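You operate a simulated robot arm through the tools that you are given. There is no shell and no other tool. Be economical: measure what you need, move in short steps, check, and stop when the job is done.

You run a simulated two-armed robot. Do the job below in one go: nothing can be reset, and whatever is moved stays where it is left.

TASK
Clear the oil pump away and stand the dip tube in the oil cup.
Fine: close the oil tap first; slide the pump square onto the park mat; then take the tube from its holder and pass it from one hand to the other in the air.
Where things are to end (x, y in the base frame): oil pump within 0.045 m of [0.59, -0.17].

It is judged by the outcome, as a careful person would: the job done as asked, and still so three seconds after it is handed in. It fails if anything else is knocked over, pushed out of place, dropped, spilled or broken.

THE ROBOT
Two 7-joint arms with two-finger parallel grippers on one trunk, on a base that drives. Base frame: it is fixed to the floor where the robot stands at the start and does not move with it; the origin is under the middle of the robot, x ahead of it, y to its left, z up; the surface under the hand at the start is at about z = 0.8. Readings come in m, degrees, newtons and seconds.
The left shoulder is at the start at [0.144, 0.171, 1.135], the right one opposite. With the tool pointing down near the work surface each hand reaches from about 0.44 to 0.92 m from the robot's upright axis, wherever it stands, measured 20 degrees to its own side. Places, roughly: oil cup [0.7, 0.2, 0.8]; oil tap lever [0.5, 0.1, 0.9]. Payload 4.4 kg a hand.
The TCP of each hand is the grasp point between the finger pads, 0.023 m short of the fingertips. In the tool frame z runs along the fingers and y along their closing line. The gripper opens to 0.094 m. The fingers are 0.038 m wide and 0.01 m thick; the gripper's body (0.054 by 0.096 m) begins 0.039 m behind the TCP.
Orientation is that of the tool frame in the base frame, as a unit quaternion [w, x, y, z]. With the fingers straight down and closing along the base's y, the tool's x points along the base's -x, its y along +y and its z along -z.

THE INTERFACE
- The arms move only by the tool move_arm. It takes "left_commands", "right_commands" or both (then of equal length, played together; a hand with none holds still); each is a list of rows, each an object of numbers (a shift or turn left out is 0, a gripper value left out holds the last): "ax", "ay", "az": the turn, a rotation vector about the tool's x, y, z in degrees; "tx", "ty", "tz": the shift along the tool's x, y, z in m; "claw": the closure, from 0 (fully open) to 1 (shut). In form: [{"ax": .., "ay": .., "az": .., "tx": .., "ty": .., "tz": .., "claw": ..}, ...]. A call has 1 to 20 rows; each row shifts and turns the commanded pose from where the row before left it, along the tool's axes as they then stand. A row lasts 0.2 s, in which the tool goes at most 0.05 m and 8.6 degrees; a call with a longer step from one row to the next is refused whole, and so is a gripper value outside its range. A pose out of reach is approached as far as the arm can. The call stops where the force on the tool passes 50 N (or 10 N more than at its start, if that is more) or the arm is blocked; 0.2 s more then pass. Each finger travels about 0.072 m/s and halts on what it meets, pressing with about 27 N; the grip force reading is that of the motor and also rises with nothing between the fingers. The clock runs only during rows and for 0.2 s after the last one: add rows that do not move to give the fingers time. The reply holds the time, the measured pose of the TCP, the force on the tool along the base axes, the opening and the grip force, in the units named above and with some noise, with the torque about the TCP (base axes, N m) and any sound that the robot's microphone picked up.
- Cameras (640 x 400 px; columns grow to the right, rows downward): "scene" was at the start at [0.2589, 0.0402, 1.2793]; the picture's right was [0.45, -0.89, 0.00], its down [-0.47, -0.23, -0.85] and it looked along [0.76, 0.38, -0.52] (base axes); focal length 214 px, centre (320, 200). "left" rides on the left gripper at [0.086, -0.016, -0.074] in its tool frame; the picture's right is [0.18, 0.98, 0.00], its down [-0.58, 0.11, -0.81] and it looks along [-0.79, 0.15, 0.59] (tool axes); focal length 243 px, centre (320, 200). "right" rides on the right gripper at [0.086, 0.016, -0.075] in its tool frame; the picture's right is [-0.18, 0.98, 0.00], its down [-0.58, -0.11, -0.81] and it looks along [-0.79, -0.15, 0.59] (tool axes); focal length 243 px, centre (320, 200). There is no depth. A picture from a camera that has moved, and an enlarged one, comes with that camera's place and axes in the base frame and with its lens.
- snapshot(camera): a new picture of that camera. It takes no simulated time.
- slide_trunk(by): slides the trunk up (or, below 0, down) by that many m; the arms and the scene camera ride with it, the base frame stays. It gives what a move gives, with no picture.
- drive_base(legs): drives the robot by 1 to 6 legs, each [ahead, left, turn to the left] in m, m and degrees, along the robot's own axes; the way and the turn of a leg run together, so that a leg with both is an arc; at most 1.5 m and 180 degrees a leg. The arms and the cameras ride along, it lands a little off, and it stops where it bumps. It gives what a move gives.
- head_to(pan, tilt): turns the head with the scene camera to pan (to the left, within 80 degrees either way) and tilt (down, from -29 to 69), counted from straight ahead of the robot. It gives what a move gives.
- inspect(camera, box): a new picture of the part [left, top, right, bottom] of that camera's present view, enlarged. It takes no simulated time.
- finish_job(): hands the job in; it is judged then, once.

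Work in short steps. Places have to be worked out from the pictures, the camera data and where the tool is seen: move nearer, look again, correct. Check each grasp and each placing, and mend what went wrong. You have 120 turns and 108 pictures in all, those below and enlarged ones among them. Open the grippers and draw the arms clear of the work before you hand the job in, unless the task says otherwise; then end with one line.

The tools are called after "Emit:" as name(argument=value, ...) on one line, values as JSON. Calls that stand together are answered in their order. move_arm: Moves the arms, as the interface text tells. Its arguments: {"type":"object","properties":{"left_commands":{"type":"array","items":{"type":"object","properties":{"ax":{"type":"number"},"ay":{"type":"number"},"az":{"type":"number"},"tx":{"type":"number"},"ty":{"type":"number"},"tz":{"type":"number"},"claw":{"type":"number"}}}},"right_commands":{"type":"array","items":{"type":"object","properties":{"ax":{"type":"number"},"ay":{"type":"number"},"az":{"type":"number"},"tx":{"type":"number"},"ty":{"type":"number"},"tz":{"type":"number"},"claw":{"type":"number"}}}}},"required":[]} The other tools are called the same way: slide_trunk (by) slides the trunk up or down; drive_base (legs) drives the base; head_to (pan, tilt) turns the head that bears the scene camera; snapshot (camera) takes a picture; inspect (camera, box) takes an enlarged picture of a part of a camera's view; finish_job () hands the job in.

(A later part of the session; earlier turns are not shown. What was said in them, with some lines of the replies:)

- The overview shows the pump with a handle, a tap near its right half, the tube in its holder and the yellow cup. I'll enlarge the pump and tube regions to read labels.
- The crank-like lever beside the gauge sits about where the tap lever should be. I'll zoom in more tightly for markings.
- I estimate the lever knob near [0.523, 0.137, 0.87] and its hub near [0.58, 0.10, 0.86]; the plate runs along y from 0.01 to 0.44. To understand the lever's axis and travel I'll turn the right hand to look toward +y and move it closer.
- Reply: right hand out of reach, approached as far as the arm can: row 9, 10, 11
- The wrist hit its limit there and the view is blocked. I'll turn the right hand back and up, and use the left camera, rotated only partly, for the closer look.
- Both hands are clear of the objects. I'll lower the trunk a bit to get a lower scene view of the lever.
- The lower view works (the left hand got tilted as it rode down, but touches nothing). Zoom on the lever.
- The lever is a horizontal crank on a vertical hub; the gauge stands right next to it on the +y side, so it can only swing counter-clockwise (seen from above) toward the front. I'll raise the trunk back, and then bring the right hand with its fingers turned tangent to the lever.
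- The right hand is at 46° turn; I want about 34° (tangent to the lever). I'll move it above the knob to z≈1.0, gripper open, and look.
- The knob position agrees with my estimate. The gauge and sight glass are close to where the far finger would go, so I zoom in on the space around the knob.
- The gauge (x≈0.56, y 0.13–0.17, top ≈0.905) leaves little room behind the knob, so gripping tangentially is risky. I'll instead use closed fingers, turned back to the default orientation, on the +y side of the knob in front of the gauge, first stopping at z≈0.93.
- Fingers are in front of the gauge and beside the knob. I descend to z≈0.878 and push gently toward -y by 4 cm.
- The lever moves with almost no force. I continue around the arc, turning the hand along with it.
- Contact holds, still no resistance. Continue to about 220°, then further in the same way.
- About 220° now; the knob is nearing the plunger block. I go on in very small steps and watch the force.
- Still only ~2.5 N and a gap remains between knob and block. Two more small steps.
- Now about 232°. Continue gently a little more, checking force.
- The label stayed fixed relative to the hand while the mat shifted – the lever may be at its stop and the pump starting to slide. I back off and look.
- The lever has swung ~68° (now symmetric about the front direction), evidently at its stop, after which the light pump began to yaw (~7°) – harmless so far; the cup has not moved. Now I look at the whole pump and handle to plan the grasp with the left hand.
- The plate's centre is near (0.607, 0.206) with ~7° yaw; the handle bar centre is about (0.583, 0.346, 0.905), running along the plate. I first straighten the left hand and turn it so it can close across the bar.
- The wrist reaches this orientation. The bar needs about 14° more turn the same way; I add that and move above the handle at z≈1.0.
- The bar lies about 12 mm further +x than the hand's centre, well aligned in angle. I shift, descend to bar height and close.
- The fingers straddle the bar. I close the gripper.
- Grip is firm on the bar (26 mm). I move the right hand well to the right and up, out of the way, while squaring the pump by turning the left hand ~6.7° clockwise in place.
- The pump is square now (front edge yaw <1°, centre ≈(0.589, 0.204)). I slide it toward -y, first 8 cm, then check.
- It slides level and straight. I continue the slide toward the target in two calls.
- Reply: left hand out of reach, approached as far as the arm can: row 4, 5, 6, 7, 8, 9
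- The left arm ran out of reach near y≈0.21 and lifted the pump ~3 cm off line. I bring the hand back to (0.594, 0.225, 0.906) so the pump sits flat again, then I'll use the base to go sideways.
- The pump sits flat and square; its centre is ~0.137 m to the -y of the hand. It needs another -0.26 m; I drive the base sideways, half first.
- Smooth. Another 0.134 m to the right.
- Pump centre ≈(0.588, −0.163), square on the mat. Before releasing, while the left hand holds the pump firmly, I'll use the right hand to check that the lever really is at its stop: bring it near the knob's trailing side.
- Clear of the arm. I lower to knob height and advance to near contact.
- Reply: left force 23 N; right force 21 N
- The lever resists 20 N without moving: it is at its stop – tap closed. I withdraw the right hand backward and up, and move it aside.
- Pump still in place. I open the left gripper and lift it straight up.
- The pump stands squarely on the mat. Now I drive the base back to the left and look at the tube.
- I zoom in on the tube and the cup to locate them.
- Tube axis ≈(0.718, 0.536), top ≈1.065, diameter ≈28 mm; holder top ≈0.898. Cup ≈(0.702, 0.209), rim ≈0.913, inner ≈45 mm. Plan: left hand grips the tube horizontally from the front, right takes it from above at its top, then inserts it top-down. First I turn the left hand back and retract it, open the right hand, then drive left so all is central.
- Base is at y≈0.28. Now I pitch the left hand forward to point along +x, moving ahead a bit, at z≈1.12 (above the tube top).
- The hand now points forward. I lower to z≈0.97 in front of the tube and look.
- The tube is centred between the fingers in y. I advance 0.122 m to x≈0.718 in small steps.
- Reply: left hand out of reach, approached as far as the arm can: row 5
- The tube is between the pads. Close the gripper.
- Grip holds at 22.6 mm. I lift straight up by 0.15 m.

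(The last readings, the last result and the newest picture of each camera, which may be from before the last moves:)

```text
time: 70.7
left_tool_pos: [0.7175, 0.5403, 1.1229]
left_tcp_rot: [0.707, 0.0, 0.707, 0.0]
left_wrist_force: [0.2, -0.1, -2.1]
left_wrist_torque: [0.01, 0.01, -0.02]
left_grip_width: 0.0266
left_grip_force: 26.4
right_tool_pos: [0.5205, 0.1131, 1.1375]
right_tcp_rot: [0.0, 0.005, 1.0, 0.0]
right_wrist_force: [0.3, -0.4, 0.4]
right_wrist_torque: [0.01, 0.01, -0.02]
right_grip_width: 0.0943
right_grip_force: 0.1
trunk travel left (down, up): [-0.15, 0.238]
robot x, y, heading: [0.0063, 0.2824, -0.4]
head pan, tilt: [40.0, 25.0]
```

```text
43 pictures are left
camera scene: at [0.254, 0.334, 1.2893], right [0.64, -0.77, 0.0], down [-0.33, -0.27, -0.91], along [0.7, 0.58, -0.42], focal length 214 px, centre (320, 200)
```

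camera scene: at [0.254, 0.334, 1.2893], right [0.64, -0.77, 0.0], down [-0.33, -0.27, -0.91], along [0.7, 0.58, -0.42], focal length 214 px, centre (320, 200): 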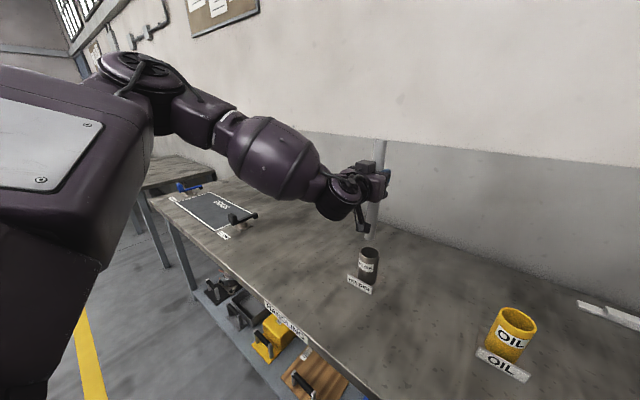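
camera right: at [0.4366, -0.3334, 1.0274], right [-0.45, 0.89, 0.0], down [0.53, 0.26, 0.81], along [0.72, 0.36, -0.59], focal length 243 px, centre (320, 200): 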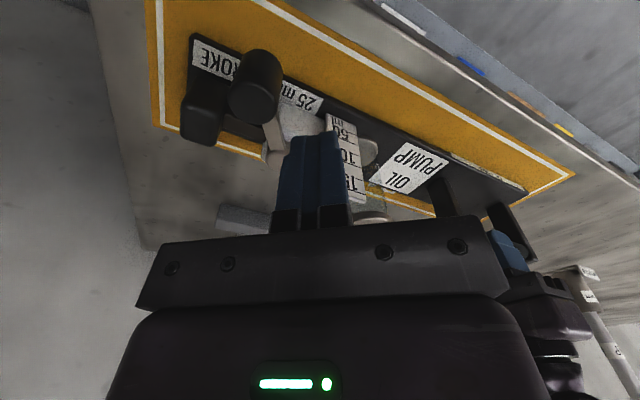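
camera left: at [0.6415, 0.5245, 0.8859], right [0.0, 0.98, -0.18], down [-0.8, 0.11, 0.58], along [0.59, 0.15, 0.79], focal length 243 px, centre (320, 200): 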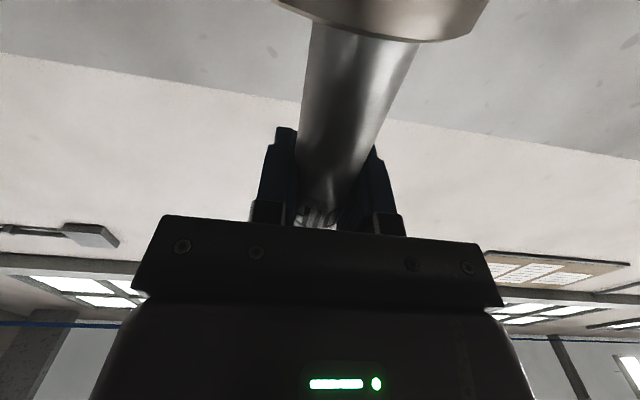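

Tube is out of the holder. I bring the left hand to the handover spot (0.66, 0.40, 1.05), and raise the right hand to about z=1.26.

Emit:
move_arm(left_commands=[{"ty": -0.03, "tz": -0.012}, {"ty": -0.03, "tz": -0.012}, {"ty": -0.03, "tz": -0.012, "tx": 0.02}, {"ty": -0.03, "tz": -0.012, "tx": 0.025}, {"ty": -0.02, "tz": -0.01, "tx": 0.025}, {}], right_commands=[{"tz": -0.03}, {"tz": -0.03}, {"tz": -0.03}, {"tz": -0.03}, {}, {}])

Emit:
head_to(pan=15, tilt=15)

Emit:
snapshot(camera="scene")

Emit:
snapshot(camera="right")

```text
time: 72.1
left_tool_pos: [0.6513, 0.4376, 1.0727]
left_tcp_rot: [0.707, 0.0, 0.708, 0.0]
left_wrist_force: [-0.2, 0.5, -1.7]
left_wrist_torque: [-0.01, 0.0, 0.02]
left_grip_width: 0.0266
left_grip_force: 27.1
left hand out of reach, approached as far as the arm can: row 4, 5
right_tool_pos: [0.5192, 0.1163, 1.2623]
right_tcp_rot: [0.0, 0.004, 1.0, 0.0]
right_wrist_force: [0.5, -0.3, -0.6]
right_wrist_torque: [0.0, 0.01, -0.02]
right_grip_width: 0.0939
right_grip_force: 0.2
trunk travel left (down, up): [-0.15, 0.238]
robot x, y, heading: [0.0062, 0.279, -0.7]
head pan, tilt: [40.0, 25.0]
```

```text
time: 73.0
left_tool_pos: [0.6509, 0.439, 1.073]
left_tcp_rot: [0.706, 0.0, 0.708, 0.0]
left_wrist_force: [0.4, -0.3, -1.4]
left_wrist_torque: [-0.02, 0.0, 0.01]
left_grip_width: 0.0265
left_grip_force: 27.1
right_tool_pos: [0.5196, 0.1155, 1.2629]
right_tcp_rot: [0.0, 0.005, 1.0, 0.0]
right_wrist_force: [-0.1, 0.2, 0.3]
right_wrist_torque: [0.0, -0.01, -0.01]
right_grip_width: 0.0938
right_grip_force: 0.0
trunk travel left (down, up): [-0.15, 0.238]
robot x, y, heading: [0.0044, 0.2771, -0.5]
head pan, tilt: [15.0, 15.0]
```

```text
42 pictures are left
camera scene: at [0.2729, 0.2989, 1.3057], right [0.25, -0.97, 0.0], down [-0.25, -0.07, -0.97], along [0.93, 0.24, -0.26], focal length 214 px, centre (320, 200)
```

scene: 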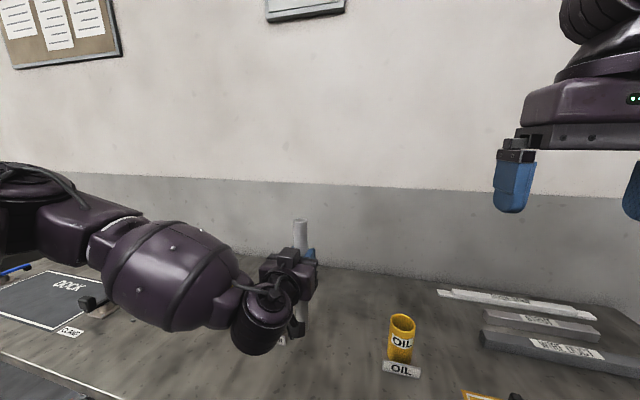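

```text
41 pictures are left
camera right: at [0.4324, 0.1335, 1.3352], right [0.19, 0.98, 0.0], down [0.58, -0.11, 0.81], along [0.79, -0.15, -0.59], focal length 243 px, centre (320, 200)
```

right: 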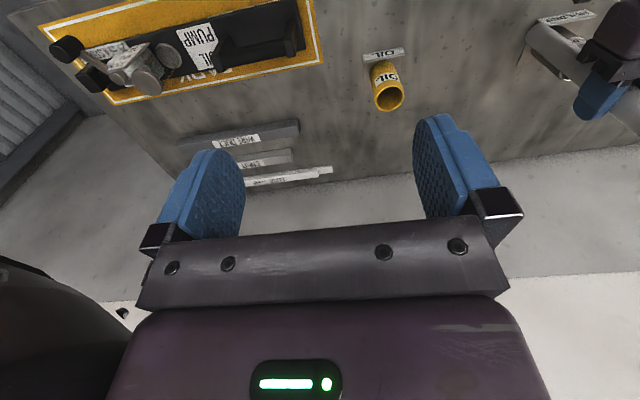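

The left hand stopped at (0.651, 0.438, 1.073), which suits the exchange; tube top ≈1.16. I bring the right hand above the tube at z=1.263 and check.

Emit:
move_arm(right_commands=[{"tx": -0.0165, "ty": 0.0403}, {"tx": -0.0165, "ty": 0.0403}, {"tx": -0.0165, "ty": 0.0403}, {"tx": -0.0165, "ty": 0.0403}, {"tx": -0.0165, "ty": 0.0403}, {"tx": -0.0165, "ty": 0.0403}, {"tx": -0.0165, "ty": 0.0403}, {"tx": -0.0165, "ty": 0.0403}, {}])

Emit:
snapshot(camera="right")

Emit:
snapshot(camera="scene")

```text
time: 75.0
left_tool_pos: [0.6516, 0.4362, 1.0714]
left_tcp_rot: [0.707, 0.001, 0.708, -0.001]
left_wrist_force: [0.6, 0.8, -2.0]
left_wrist_torque: [0.03, -0.03, 0.0]
left_grip_width: 0.0266
left_grip_force: 27.3
right_tool_pos: [0.6571, 0.4314, 1.257]
right_tcp_rot: [-0.001, 0.004, 1.0, 0.0]
right_wrist_force: [-0.4, -0.3, 0.2]
right_wrist_torque: [0.01, 0.04, 0.02]
right_grip_width: 0.0939
right_grip_force: 0.1
trunk travel left (down, up): [-0.15, 0.238]
robot x, y, heading: [0.0067, 0.2743, -0.5]
head pan, tilt: [15.0, 15.0]
```

```text
40 pictures are left
camera right: at [0.5696, 0.4495, 1.3322], right [0.19, 0.98, 0.0], down [0.58, -0.12, 0.81], along [0.79, -0.16, -0.59], focal length 243 px, centre (320, 200)
```

right: 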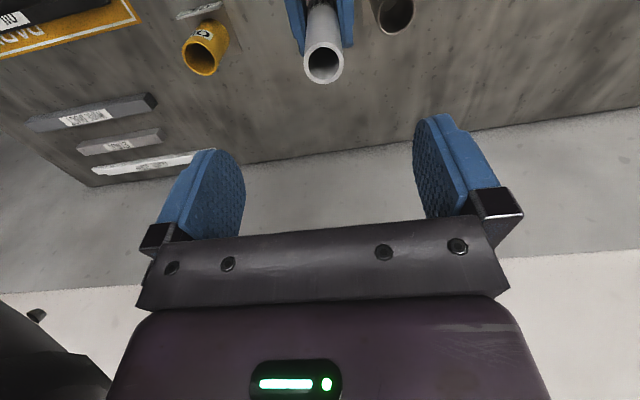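

```text
39 pictures are left
camera scene: at [0.2731, 0.2978, 1.3057], right [0.25, -0.97, 0.0], down [-0.25, -0.06, -0.97], along [0.94, 0.24, -0.26], focal length 214 px, centre (320, 200)
```

scene: 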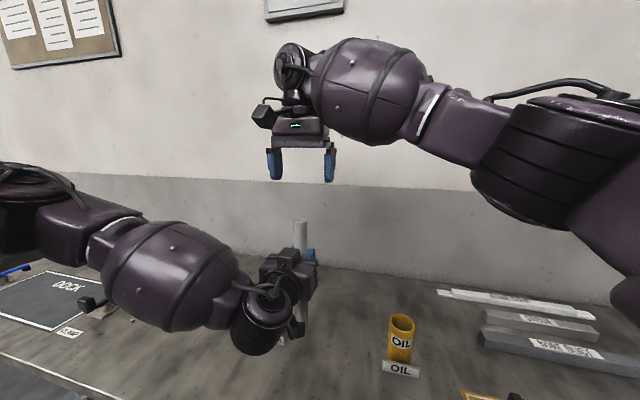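

Tube top seen at ≈(0.649, 0.437). I correct by a few mm and descend with the gripper open to z≈1.165, then look.

Emit:
move_arm(right_commands=[{"tx": 0.007, "ty": 0.005}, {"tz": 0.03}, {"tz": 0.03}, {"tz": 0.03}, {}])

Emit:
snapshot(camera="right")

Emit:
inspect(camera="scene", box=[220, 130, 380, 330])

```text
time: 76.2
left_tool_pos: [0.6509, 0.4379, 1.0731]
left_tcp_rot: [0.706, 0.001, 0.708, -0.001]
left_wrist_force: [0.0, 0.3, -1.5]
left_wrist_torque: [0.02, -0.02, 0.01]
left_grip_width: 0.0267
left_grip_force: 26.8
right_tool_pos: [0.6473, 0.4402, 1.1658]
right_tcp_rot: [0.0, 0.005, 1.0, 0.0]
right_wrist_force: [-0.1, 0.3, 0.2]
right_wrist_torque: [0.01, -0.01, -0.01]
right_grip_width: 0.094
right_grip_force: 0.1
trunk travel left (down, up): [-0.15, 0.238]
robot x, y, heading: [0.0044, 0.28, -0.3]
head pan, tilt: [15.0, 15.0]
```

```text
38 pictures are left
camera right: at [0.561, 0.4566, 1.2407], right [0.19, 0.98, 0.0], down [0.58, -0.11, 0.81], along [0.79, -0.15, -0.59], focal length 243 px, centre (320, 200)
```

right: 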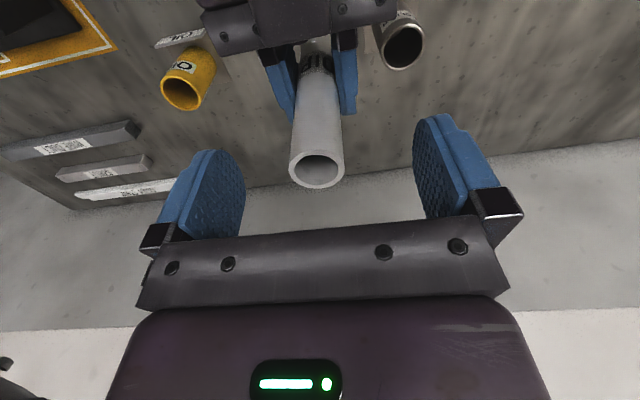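

```text
2.00 times, centred on (300, 230) of scene
camera zoom: at [0.2724, 0.2988, 1.306], right [0.25, -0.97, 0.0], down [-0.25, -0.06, -0.97], along [0.94, 0.24, -0.26], focal length 429 px, centre (360, 140)
```

zoom: 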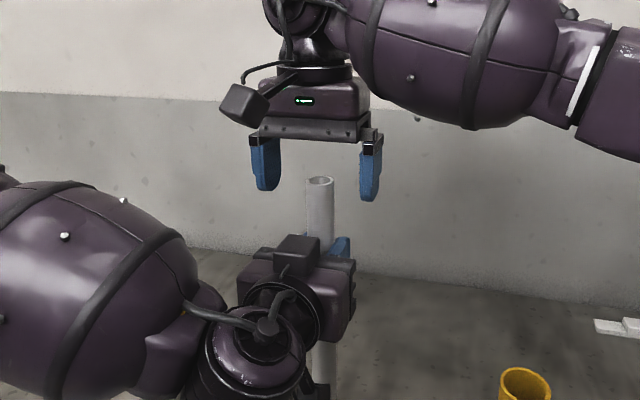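

Tube top ≈1.154, well centred. Descend 34 mm more and close the right gripper.

Emit:
move_arm(right_commands=[{"tz": 0.017, "tx": -0.002, "ty": -0.001}, {"tz": 0.017}, {}, {"claw": 1}, {}, {}, {}, {}])

Emit:
snapshot(camera="right")

Emit:
inspect(camera="scene", box=[220, 130, 380, 330])

```text
time: 78.0
left_tool_pos: [0.6512, 0.4394, 1.0722]
left_tcp_rot: [0.707, 0.0, 0.708, 0.0]
left_wrist_force: [1.2, 12.1, -1.1]
left_wrist_torque: [-0.43, 0.08, -0.01]
left_grip_width: 0.0268
left_grip_force: 27.0
right_tool_pos: [0.6525, 0.4395, 1.1305]
right_tcp_rot: [0.0, 0.005, 1.0, -0.001]
right_wrist_force: [-2.8, -11.8, -0.4]
right_wrist_torque: [-0.22, 0.02, 0.05]
right_grip_width: 0.027
right_grip_force: 27.4
trunk travel left (down, up): [-0.15, 0.238]
robot x, y, heading: [0.0065, 0.2768, -0.4]
head pan, tilt: [15.0, 15.0]
```

```text
36 pictures are left
camera right: at [0.5652, 0.4559, 1.2061], right [0.19, 0.98, 0.0], down [0.58, -0.11, 0.81], along [0.79, -0.16, -0.59], focal length 243 px, centre (320, 200)
```

right: 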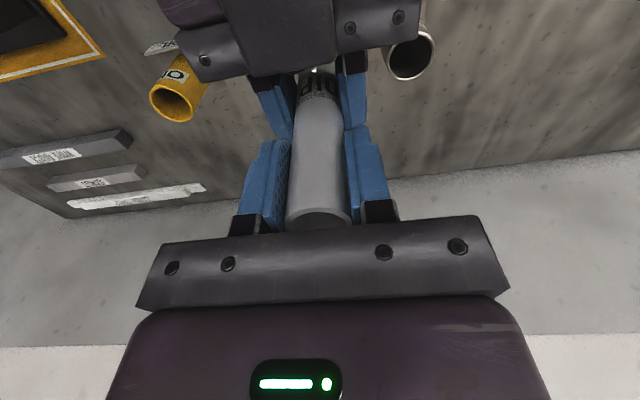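

```text
2.00 times, centred on (300, 230) of scene
camera zoom: at [0.273, 0.2988, 1.3057], right [0.25, -0.97, 0.0], down [-0.25, -0.06, -0.97], along [0.94, 0.24, -0.26], focal length 429 px, centre (360, 140)
```

zoom: 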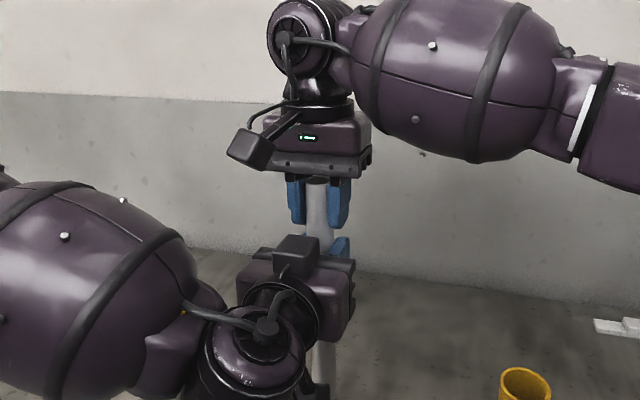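

Both hands hold the tube (27 mm each). I open the left gripper and draw it straight back.

Emit:
move_arm(left_commands=[{"claw": 0}, {}, {}, {}, {"tz": -0.02}, {"tz": -0.03}, {"tz": -0.035}, {"tz": -0.035}, {}])

Emit:
snapshot(camera="scene")

Emit:
snapshot(camera="right")

```text
time: 80.0
left_tool_pos: [0.5589, 0.4434, 1.0692]
left_tcp_rot: [0.706, 0.001, 0.708, 0.0]
left_wrist_force: [0.6, 0.8, -0.4]
left_wrist_torque: [0.02, -0.01, 0.0]
left_grip_width: 0.0941
left_grip_force: 0.0
left hand out of reach, approached as far as the arm can: row 8
right_tool_pos: [0.652, 0.4382, 1.1316]
right_tcp_rot: [0.0, 0.005, 1.0, -0.001]
right_wrist_force: [0.3, -0.3, 0.8]
right_wrist_torque: [0.0, -0.01, 0.02]
right_grip_width: 0.0271
right_grip_force: 27.1
trunk travel left (down, up): [-0.15, 0.238]
robot x, y, heading: [0.0032, 0.2777, -0.4]
head pan, tilt: [15.0, 15.0]
```

```text
34 pictures are left
camera scene: at [0.2727, 0.2984, 1.3058], right [0.25, -0.97, 0.0], down [-0.25, -0.06, -0.97], along [0.94, 0.24, -0.26], focal length 214 px, centre (320, 200)
```

scene: 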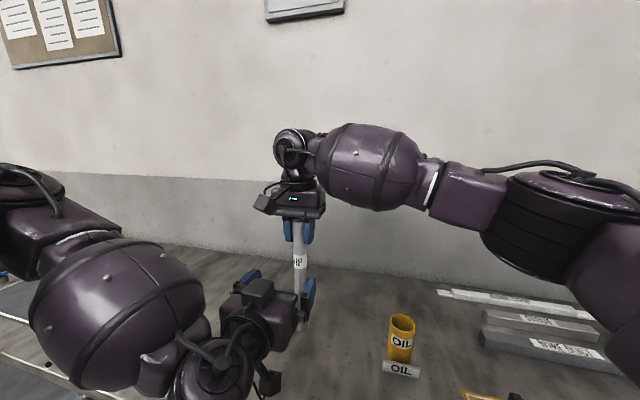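

```text
33 pictures are left
camera right: at [0.5647, 0.4559, 1.2065], right [0.19, 0.98, 0.0], down [0.58, -0.11, 0.81], along [0.79, -0.16, -0.59], focal length 243 px, centre (320, 200)
```

right: 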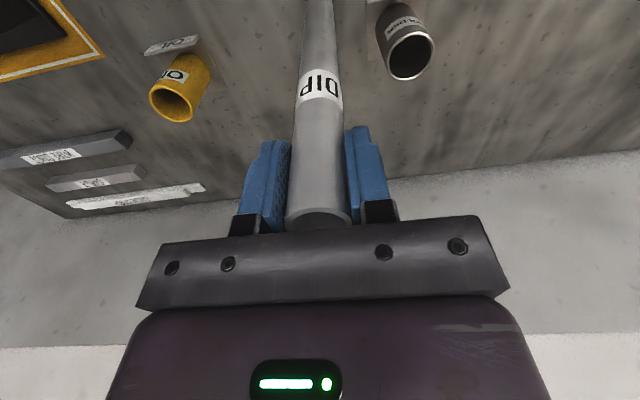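

The right hand alone now holds the tube, vertical. I raise it 9 cm, then carry it over to the cup at (0.702, 0.209).

Emit:
move_arm(right_commands=[{"tz": -0.03}, {"tz": -0.03}, {"tz": -0.03}, {"tx": -0.008, "ty": -0.037}, {"tx": -0.008, "ty": -0.037}, {"tx": -0.008, "ty": -0.037}, {"tx": -0.008, "ty": -0.037}, {"tx": -0.009, "ty": -0.037}, {"tx": -0.009, "ty": -0.037}, {"ty": -0.007}, {}])

Emit:
head_to(pan=-8, tilt=30)

Emit:
snapshot(camera="scene")

Emit:
snapshot(camera="right")

```text
time: 82.3
left_tool_pos: [0.5596, 0.4436, 1.069]
left_tcp_rot: [0.706, 0.0, 0.708, 0.0]
left_wrist_force: [0.3, 0.0, 0.8]
left_wrist_torque: [0.01, -0.02, -0.05]
left_grip_width: 0.0941
left_grip_force: 0.1
right_tool_pos: [0.7016, 0.2096, 1.2237]
right_tcp_rot: [0.0, 0.005, 1.0, -0.001]
right_wrist_force: [1.2, 0.2, -1.7]
right_wrist_torque: [-0.02, 0.04, 0.02]
right_grip_width: 0.0271
right_grip_force: 26.5
trunk travel left (down, up): [-0.15, 0.238]
robot x, y, heading: [-0.001, 0.2773, -0.2]
head pan, tilt: [15.0, 15.0]
```

```text
time: 83.2
left_tool_pos: [0.5599, 0.4439, 1.0676]
left_tcp_rot: [0.706, 0.0, 0.708, 0.0]
left_wrist_force: [-0.3, 0.0, -0.5]
left_wrist_torque: [0.01, 0.0, -0.02]
left_grip_width: 0.0941
left_grip_force: 0.1
right_tool_pos: [0.6998, 0.2107, 1.2229]
right_tcp_rot: [0.0, 0.004, 1.0, 0.001]
right_wrist_force: [0.0, 0.1, -1.7]
right_wrist_torque: [0.01, 0.01, -0.03]
right_grip_width: 0.027
right_grip_force: 27.0
trunk travel left (down, up): [-0.15, 0.238]
robot x, y, heading: [0.0064, 0.2765, -0.5]
head pan, tilt: [-8.0, 30.0]
```

```text
32 pictures are left
camera scene: at [0.272, 0.2621, 1.2816], right [-0.15, -0.99, 0.0], down [-0.49, 0.07, -0.87], along [0.86, -0.13, -0.5], focal length 214 px, centre (320, 200)
```

scene: 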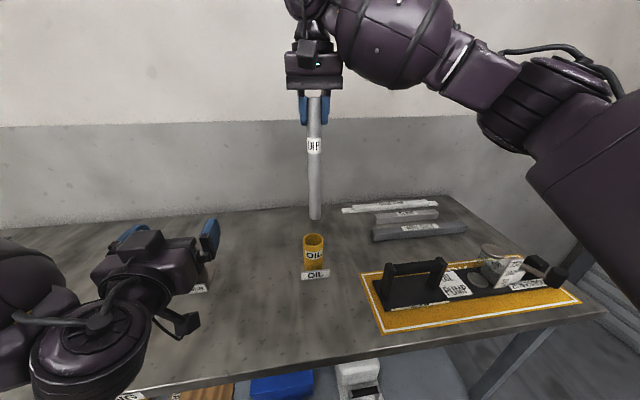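

```text
31 pictures are left
camera right: at [0.6129, 0.2277, 1.2974], right [0.19, 0.98, 0.0], down [0.58, -0.11, 0.81], along [0.79, -0.15, -0.59], focal length 243 px, centre (320, 200)
```

right: 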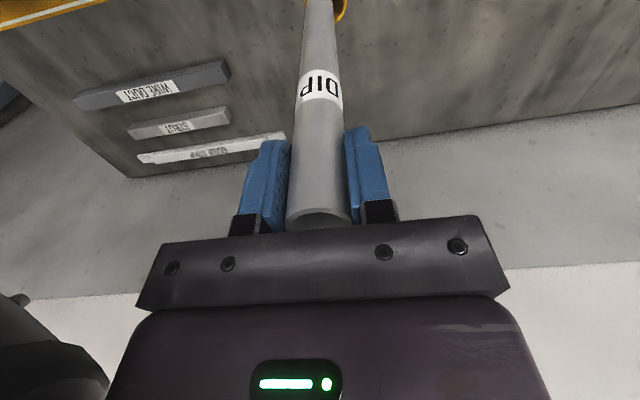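

Zoom on the tube's lower end and the cup to check alignment.

Emit:
inspect(camera="scene", box=[270, 170, 360, 290])

Emit:
inspect(camera="right", box=[270, 0, 390, 75])

```text
3.33 times, centred on (315, 230) of scene
camera zoom: at [0.272, 0.2621, 1.2816], right [-0.15, -0.99, 0.0], down [-0.49, 0.07, -0.87], along [0.86, -0.13, -0.5], focal length 715 px, centre (337, 100)
```

zoom: 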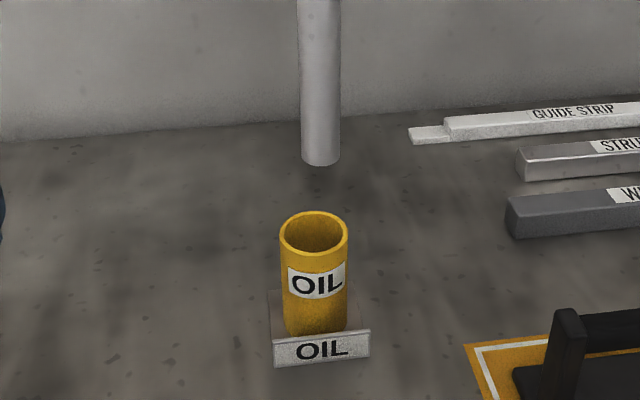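

```text
5.33 times, centred on (330, 38) of right
camera zoom: at [0.6129, 0.2277, 1.2974], right [0.19, 0.98, 0.0], down [0.58, -0.11, 0.81], along [0.79, -0.15, -0.59], focal length 1294 px, centre (267, 1067)
```

zoom: 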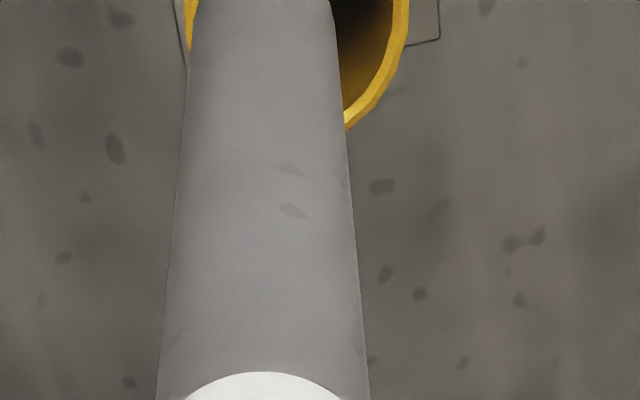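

By triangulation the cup rim centre is ≈(0.708, 0.214, 0.908); the tube's lower end is ≈(0.698, 0.210, 0.985). I shift +8 mm x, +4 mm y and descend 5 cm to just above the rim.

Emit:
move_arm(right_commands=[{"tx": -0.008, "ty": 0.004}, {"tz": 0.025}, {"tz": 0.025}, {}])

Emit:
inspect(camera="scene", box=[285, 190, 345, 270])

Emit:
inspect(camera="right", box=[270, 0, 390, 75])

Emit:
snapshot(camera="left")

```text
time: 84.2
left_tool_pos: [0.5599, 0.4435, 1.0697]
left_tcp_rot: [0.707, 0.001, 0.707, -0.001]
left_wrist_force: [-0.2, 0.0, 0.2]
left_wrist_torque: [0.01, 0.0, 0.0]
left_grip_width: 0.0936
left_grip_force: 0.0
right_tool_pos: [0.706, 0.2107, 1.1731]
right_tcp_rot: [0.001, 0.005, 1.0, 0.001]
right_wrist_force: [-0.1, 0.7, -1.6]
right_wrist_torque: [0.0, 0.01, -0.04]
right_grip_width: 0.027
right_grip_force: 27.1
trunk travel left (down, up): [-0.15, 0.238]
robot x, y, heading: [0.0062, 0.2783, -0.4]
head pan, tilt: [-8.0, 30.0]
```

```text
5.00 times, centred on (315, 230) of scene
camera zoom: at [0.2715, 0.262, 1.2817], right [-0.15, -0.99, 0.0], down [-0.49, 0.07, -0.87], along [0.86, -0.13, -0.5], focal length 1072 px, centre (345, 50)
```

zoom: 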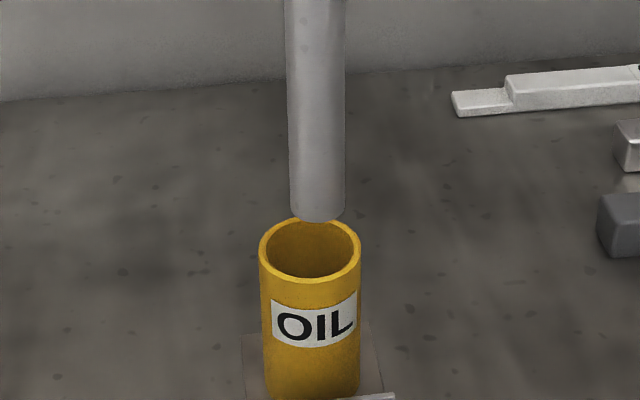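

```text
5.33 times, centred on (330, 38) of right
camera zoom: at [0.6196, 0.2288, 1.2475], right [0.19, 0.98, 0.0], down [0.58, -0.11, 0.81], along [0.79, -0.16, -0.59], focal length 1294 px, centre (267, 1067)
```

zoom: 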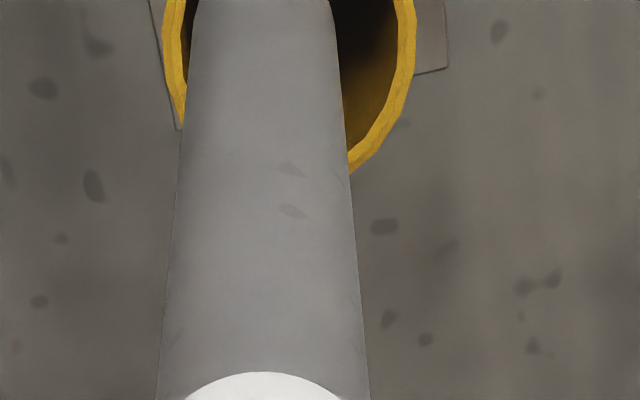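

```text
26 pictures are left
camera left: at [0.4832, 0.4284, 0.9824], right [0.0, 0.98, -0.18], down [-0.81, 0.11, 0.58], along [0.59, 0.15, 0.79], focal length 243 px, centre (320, 200)
```

left: 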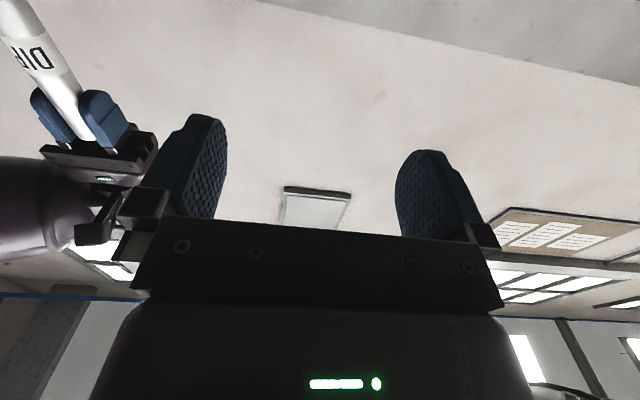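

The tube is ~3.5 mm short in y, fine in x. I correct and lower in small steps through the rim.

Emit:
move_arm(right_commands=[{"ty": 0.0037, "tx": -0.001}, {"tz": 0.012}, {"tz": 0.012}, {"tz": 0.012}, {"tz": 0.012}, {}])

Emit:
inspect(camera="scene", box=[285, 190, 345, 270])

```text
time: 85.6
left_tool_pos: [0.5577, 0.4443, 1.0705]
left_tcp_rot: [0.707, 0.0, 0.707, 0.0]
left_wrist_force: [1.0, -0.1, 0.2]
left_wrist_torque: [-0.02, 0.01, 0.03]
left_grip_width: 0.0942
left_grip_force: 0.1
right_tool_pos: [0.7056, 0.2153, 1.1306]
right_tcp_rot: [0.002, 0.006, 1.0, 0.001]
right_wrist_force: [1.3, -3.4, 23.3]
right_wrist_torque: [-0.9, 0.1, 0.03]
right_grip_width: 0.0257
right_grip_force: 25.9
trunk travel left (down, up): [-0.15, 0.238]
robot x, y, heading: [0.0048, 0.2756, -0.5]
head pan, tilt: [-8.0, 30.0]
```

```text
5.00 times, centred on (315, 230) of scene
camera zoom: at [0.2698, 0.2619, 1.2825], right [-0.15, -0.99, 0.0], down [-0.49, 0.07, -0.87], along [0.86, -0.13, -0.5], focal length 1072 px, centre (345, 50)
```

zoom: 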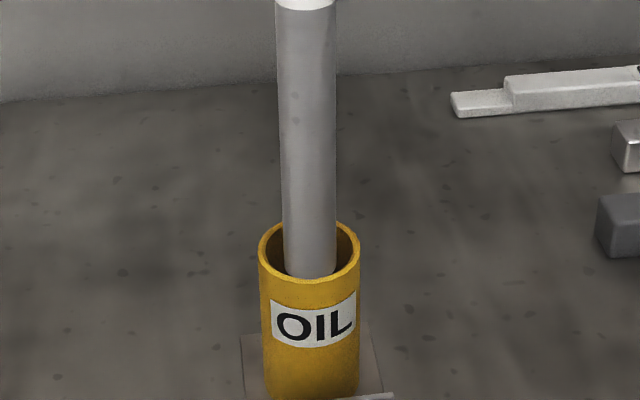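

It touched the rim's front (−x) side (23 N), nothing tipped. I lift 12 mm, shift 9 mm in +x and look.

Emit:
move_arm(right_commands=[{"tz": -0.012}, {"tz": -0.006}, {"tx": -0.009}, {}])

Emit:
inspect(camera="scene", box=[285, 190, 345, 270])

```text
time: 86.6
left_tool_pos: [0.559, 0.4429, 1.0686]
left_tcp_rot: [0.706, 0.002, 0.708, -0.001]
left_wrist_force: [0.5, 0.4, -0.6]
left_wrist_torque: [-0.04, 0.02, 0.0]
left_grip_width: 0.0938
left_grip_force: 0.1
right_tool_pos: [0.7151, 0.217, 1.1444]
right_tcp_rot: [0.0, 0.004, 1.0, 0.0]
right_wrist_force: [-0.8, -0.1, -1.3]
right_wrist_torque: [0.0, -0.02, -0.02]
right_grip_width: 0.0267
right_grip_force: 26.5
trunk travel left (down, up): [-0.15, 0.238]
robot x, y, heading: [0.0061, 0.2755, -0.5]
head pan, tilt: [-8.0, 30.0]
```

```text
5.00 times, centred on (315, 230) of scene
camera zoom: at [0.2717, 0.2619, 1.2816], right [-0.15, -0.99, 0.0], down [-0.49, 0.07, -0.87], along [0.86, -0.13, -0.5], focal length 1072 px, centre (345, 50)
```

zoom: 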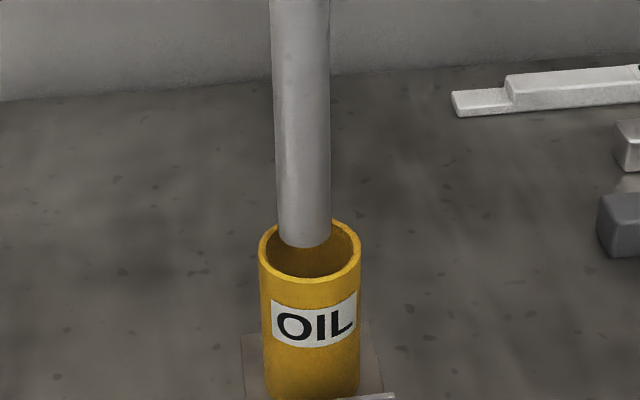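

Now 3 mm too far in +y and still ~4 mm short in x by my image estimate. I correct both and descend 14 mm to the rim plane to check.

Emit:
move_arm(right_commands=[{"tx": -0.004, "ty": -0.0032}, {"tz": 0.007}, {"tz": 0.007}, {}])

Emit:
inspect(camera="scene", box=[285, 190, 345, 270])

```text
time: 87.6
left_tool_pos: [0.5591, 0.4443, 1.0691]
left_tcp_rot: [0.706, 0.001, 0.708, 0.0]
left_wrist_force: [0.6, 0.1, -0.5]
left_wrist_torque: [-0.02, -0.02, 0.0]
left_grip_width: 0.0941
left_grip_force: 0.1
right_tool_pos: [0.7196, 0.2128, 1.1293]
right_tcp_rot: [0.001, 0.004, 1.0, 0.001]
right_wrist_force: [-0.5, -0.9, -1.1]
right_wrist_torque: [0.02, -0.02, -0.03]
right_grip_width: 0.0269
right_grip_force: 27.3
trunk travel left (down, up): [-0.15, 0.238]
robot x, y, heading: [0.0031, 0.2728, -0.5]
head pan, tilt: [-8.0, 30.0]
```

```text
5.00 times, centred on (315, 230) of scene
camera zoom: at [0.2718, 0.262, 1.2816], right [-0.15, -0.99, 0.0], down [-0.49, 0.07, -0.87], along [0.86, -0.13, -0.5], focal length 1072 px, centre (345, 50)
```

zoom: 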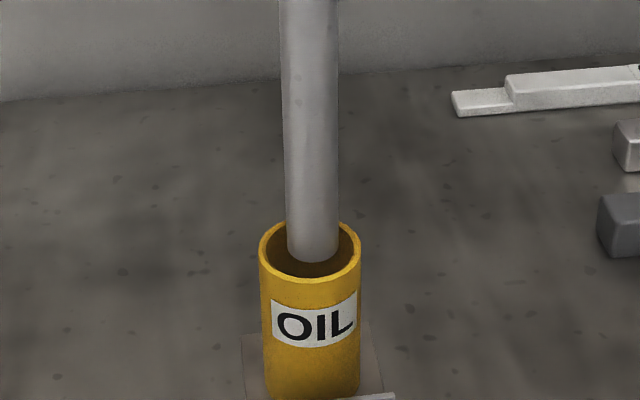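

Centred at the rim plane with no contact force. I keep lowering into the cup.

Emit:
move_arm(right_commands=[{"tz": 0.012}, {"tz": 0.012}, {"tz": 0.012}, {"tz": 0.012}, {"tz": 0.012}, {}])

Emit:
inspect(camera="scene", box=[270, 140, 360, 290])

```text
time: 89.0
left_tool_pos: [0.5602, 0.4444, 1.0686]
left_tcp_rot: [0.707, 0.0, 0.707, 0.0]
left_wrist_force: [-0.1, 0.0, 0.0]
left_wrist_torque: [-0.01, 0.01, -0.01]
left_grip_width: 0.094
left_grip_force: 0.1
right_tool_pos: [0.72, 0.2131, 1.0711]
right_tcp_rot: [0.0, 0.004, 1.0, 0.001]
right_wrist_force: [0.8, 0.1, -1.2]
right_wrist_torque: [0.01, -0.01, 0.02]
right_grip_width: 0.0266
right_grip_force: 27.0
trunk travel left (down, up): [-0.15, 0.238]
robot x, y, heading: [0.0007, 0.2797, -0.5]
head pan, tilt: [-8.0, 30.0]
```

```text
2.67 times, centred on (315, 215) of scene
camera zoom: at [0.2718, 0.262, 1.2816], right [-0.15, -0.99, 0.0], down [-0.49, 0.07, -0.87], along [0.86, -0.13, -0.5], focal length 572 px, centre (333, 160)
```

zoom: 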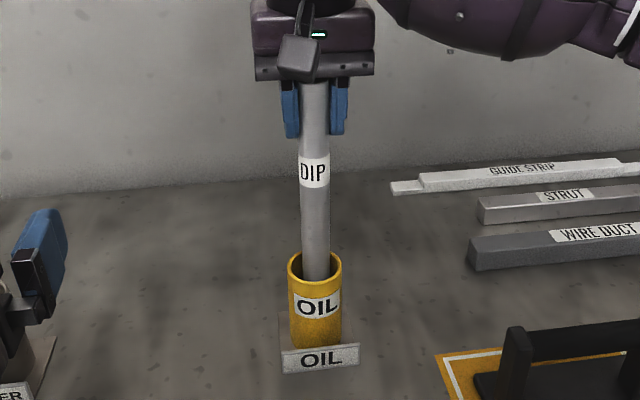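

The tube is well inside the cup without contact. I continue down more slowly to the floor of the cup.

Emit:
move_arm(right_commands=[{"tz": 0.01}, {"tz": 0.01}, {"tz": 0.005}, {}])

```text
time: 90.0
left_tool_pos: [0.5594, 0.4431, 1.0691]
left_tcp_rot: [0.707, 0.0, 0.708, 0.0]
left_wrist_force: [0.6, -0.4, 0.4]
left_wrist_torque: [0.0, 0.01, -0.04]
left_grip_width: 0.0941
left_grip_force: 0.0
right_tool_pos: [0.7208, 0.2139, 1.0465]
right_tcp_rot: [0.0, 0.005, 1.0, 0.0]
right_wrist_force: [0.2, -0.1, -2.1]
right_wrist_torque: [-0.01, 0.0, -0.01]
right_grip_width: 0.0269
right_grip_force: 27.5
trunk travel left (down, up): [-0.15, 0.238]
robot x, y, heading: [0.0039, 0.273, -0.8]
head pan, tilt: [-8.0, 30.0]
```

Still free (weight only). A few more 4 mm steps.

Emit:
move_arm(right_commands=[{"tz": 0.004}, {"tz": 0.004}, {"tz": 0.003}, {}])

```text
time: 91.0
left_tool_pos: [0.5601, 0.4432, 1.0681]
left_tcp_rot: [0.707, 0.002, 0.708, -0.001]
left_wrist_force: [-0.1, -0.5, 0.3]
left_wrist_torque: [0.01, 0.03, 0.0]
left_grip_width: 0.0939
left_grip_force: 0.1
right_tool_pos: [0.719, 0.2125, 1.0336]
right_tcp_rot: [0.0, 0.004, 1.0, 0.0]
right_wrist_force: [1.0, -0.5, 0.0]
right_wrist_torque: [-0.03, 0.01, -0.02]
right_grip_width: 0.0271
right_grip_force: 26.7
trunk travel left (down, up): [-0.15, 0.238]
robot x, y, heading: [0.0026, 0.274, -1.0]
head pan, tilt: [-8.0, 30.0]
```

Force about zero, perhaps first contact. Another few mm.

Emit:
move_arm(right_commands=[{"tz": 0.003}, {"tz": 0.003}, {}])

Emit:
inspect(camera="scene", box=[270, 140, 360, 290])

```text
time: 91.8
left_tool_pos: [0.5577, 0.4433, 1.0708]
left_tcp_rot: [0.708, 0.001, 0.706, 0.0]
left_wrist_force: [-0.3, -0.2, 0.5]
left_wrist_torque: [-0.02, 0.02, -0.02]
left_grip_width: 0.0942
left_grip_force: 0.0
right_tool_pos: [0.7183, 0.2138, 1.031]
right_tcp_rot: [0.003, 0.005, 1.0, 0.0]
right_wrist_force: [1.3, -2.7, 23.2]
right_wrist_torque: [-0.76, 0.05, 0.03]
right_grip_width: 0.0264
right_grip_force: 27.4
trunk travel left (down, up): [-0.15, 0.238]
robot x, y, heading: [0.0023, 0.2801, -0.7]
head pan, tilt: [-8.0, 30.0]
```

```text
2.67 times, centred on (315, 215) of scene
camera zoom: at [0.2695, 0.2618, 1.2826], right [-0.15, -0.99, 0.0], down [-0.49, 0.07, -0.87], along [0.86, -0.13, -0.5], focal length 572 px, centre (333, 160)
```

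zoom: 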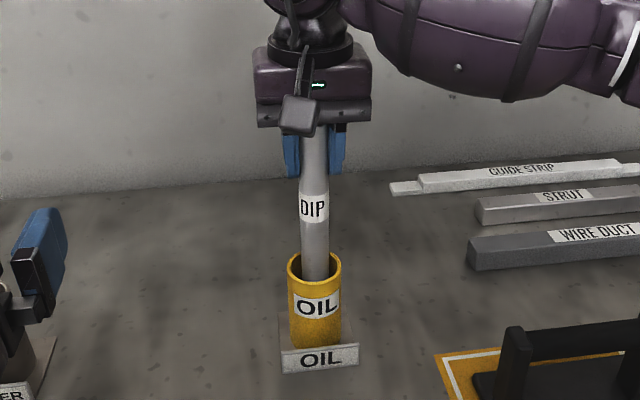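

It rests on the cup floor (23 N). I relieve 3 mm, open the gripper and rise straight up.

Emit:
move_arm(right_commands=[{"tz": -0.003}, {}, {"claw": 0}, {}, {}, {}, {"tz": -0.02}, {"tz": -0.03}, {"tz": -0.04}, {"tz": -0.04}, {"tz": -0.04}, {}])

Emit:
snapshot(camera="scene")

Emit:
snapshot(camera="right")

```text
time: 94.4
left_tool_pos: [0.5606, 0.4451, 1.0682]
left_tcp_rot: [0.706, 0.001, 0.708, 0.0]
left_wrist_force: [-0.9, 0.2, 0.3]
left_wrist_torque: [-0.02, 0.0, -0.02]
left_grip_width: 0.0939
left_grip_force: 0.1
right_tool_pos: [0.7198, 0.215, 1.1986]
right_tcp_rot: [0.0, 0.004, 1.0, 0.0]
right_wrist_force: [0.1, 0.0, -0.8]
right_wrist_torque: [-0.02, -0.02, 0.02]
right_grip_width: 0.0941
right_grip_force: 0.0
trunk travel left (down, up): [-0.15, 0.238]
robot x, y, heading: [0.0058, 0.2784, -0.4]
head pan, tilt: [-8.0, 30.0]
```

```text
20 pictures are left
camera scene: at [0.2726, 0.2618, 1.2812], right [-0.15, -0.99, 0.0], down [-0.49, 0.07, -0.87], along [0.86, -0.13, -0.5], focal length 214 px, centre (320, 200)
```

scene: 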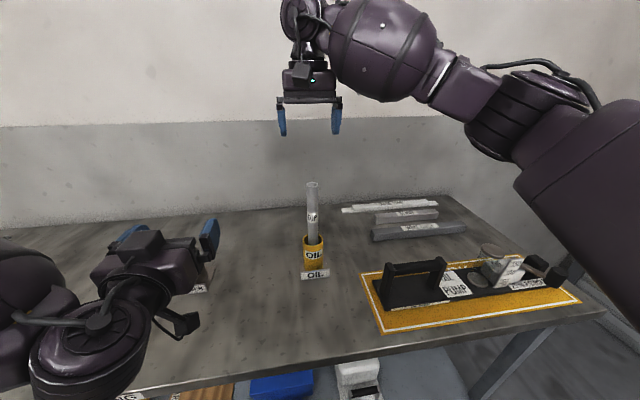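

```text
19 pictures are left
camera right: at [0.6334, 0.2331, 1.2733], right [0.19, 0.98, 0.0], down [0.58, -0.11, 0.81], along [0.79, -0.16, -0.59], focal length 243 px, centre (320, 200)
```

right: 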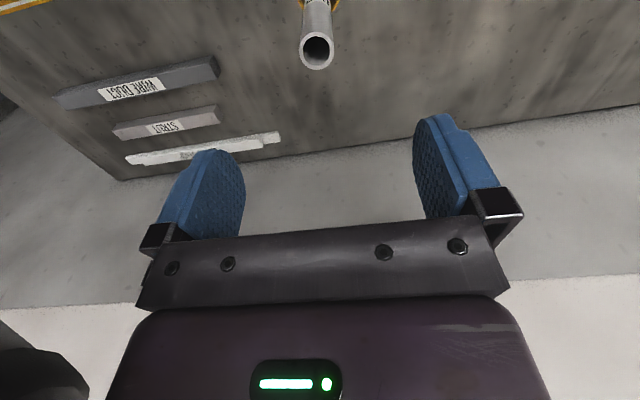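

The tube stands in the cup. I draw both arms clear: right back and to the right, left up.

Emit:
move_arm(right_commands=[{"tz": -0.02}, {"ty": -0.03, "tx": 0.03}, {"ty": -0.03, "tx": 0.03}, {"ty": -0.03, "tx": 0.03}, {"ty": -0.03, "tx": 0.03}, {"ty": -0.03, "tx": 0.02}, {}], left_commands=[{"tx": -0.03}, {"tx": -0.03}, {"tx": -0.03}, {}, {}, {}, {}])

Emit:
snapshot(camera="scene")

Emit:
inspect(camera="scene", box=[280, 170, 600, 340])

Emit:
head_to(pan=35, tilt=35)

Emit:
snapshot(camera="scene")

```text
time: 96.0
left_tool_pos: [0.5726, 0.442, 1.1576]
left_tcp_rot: [0.706, -0.001, 0.708, 0.001]
left_wrist_force: [0.8, -0.1, 0.5]
left_wrist_torque: [0.01, -0.01, -0.03]
left_grip_width: 0.094
left_grip_force: 0.0
left hand out of reach, approached as far as the arm can: row 1, 2
right_tool_pos: [0.5808, 0.0625, 1.2181]
right_tcp_rot: [-0.001, 0.004, 1.0, 0.0]
right_wrist_force: [0.0, 0.7, 0.3]
right_wrist_torque: [-0.02, 0.0, 0.0]
right_grip_width: 0.0942
right_grip_force: 0.0
trunk travel left (down, up): [-0.15, 0.238]
robot x, y, heading: [0.0056, 0.2772, -0.2]
head pan, tilt: [-8.0, 30.0]
```

```text
18 pictures are left
camera scene: at [0.2724, 0.2627, 1.2813], right [-0.15, -0.99, 0.0], down [-0.49, 0.07, -0.87], along [0.86, -0.13, -0.5], focal length 214 px, centre (320, 200)
```

scene: 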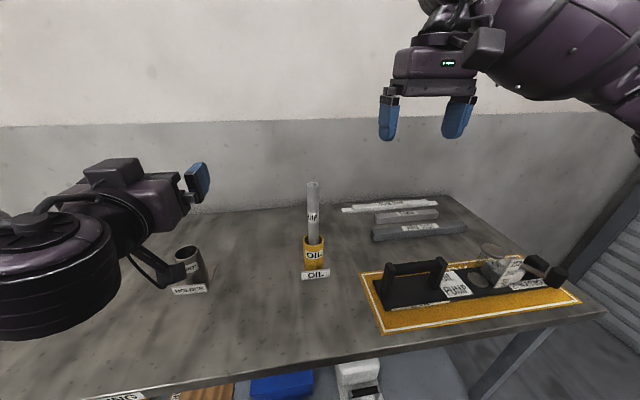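

```text
2.00 times, centred on (440, 255) of scene
camera zoom: at [0.2724, 0.2627, 1.2813], right [-0.15, -0.99, 0.0], down [-0.49, 0.07, -0.87], along [0.86, -0.13, -0.5], focal length 429 px, centre (80, 90)
```

zoom: 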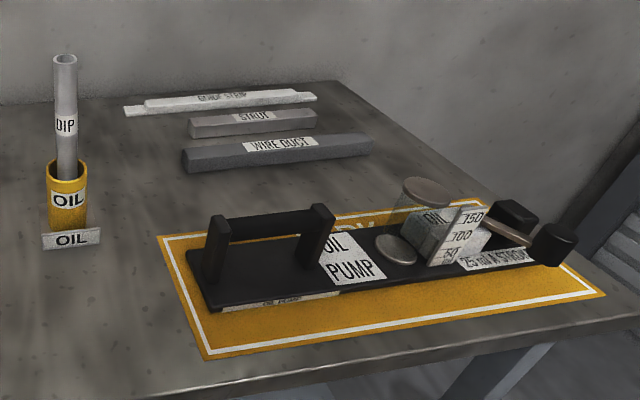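

```text
time: 97.1
left_tool_pos: [0.5735, 0.4409, 1.1571]
left_tcp_rot: [0.706, 0.001, 0.708, -0.001]
left_wrist_force: [-0.5, -0.2, 0.4]
left_wrist_torque: [0.01, 0.01, 0.01]
left_grip_width: 0.094
left_grip_force: 0.0
right_tool_pos: [0.5802, 0.0625, 1.2194]
right_tcp_rot: [0.0, 0.004, 1.0, 0.0]
right_wrist_force: [-0.7, 0.6, 0.7]
right_wrist_torque: [0.0, 0.01, 0.01]
right_grip_width: 0.0941
right_grip_force: 0.1
trunk travel left (down, up): [-0.15, 0.238]
robot x, y, heading: [0.0044, 0.2771, -0.5]
head pan, tilt: [35.0, 35.0]
```

```text
16 pictures are left
camera scene: at [0.255, 0.3252, 1.2738], right [0.57, -0.82, 0.0], down [-0.47, -0.32, -0.82], along [0.68, 0.46, -0.57], focal length 214 px, centre (320, 200)
```

scene: 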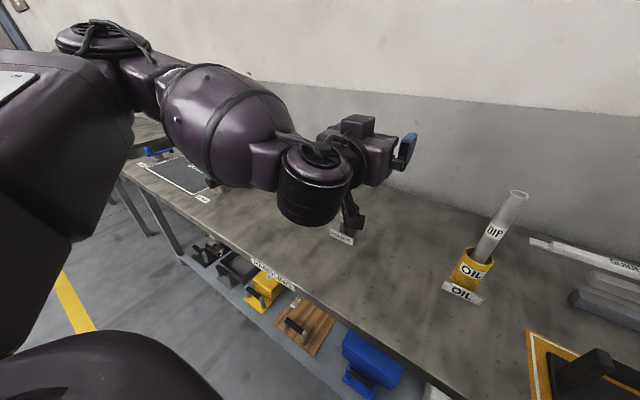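

The tube stands in the upright cup, the pump is square on the mat with its tap closed, the holder is in place, and both open hands are clear. I hand in the job.

Emit:
finish_job()

```text
The job is handed in.
```

The oil tap is closed, the pump is parked square on the mat at about (0.59, −0.16), and the dip tube, passed from the left hand to the right in the air, stands in the oil cup. While I closed the tap, the lever reached its stop and the pump turned about 7°. I squared it up again before sliding it, but it came about 3 cm off the table partway through the slide, when the left arm ran out of reach.
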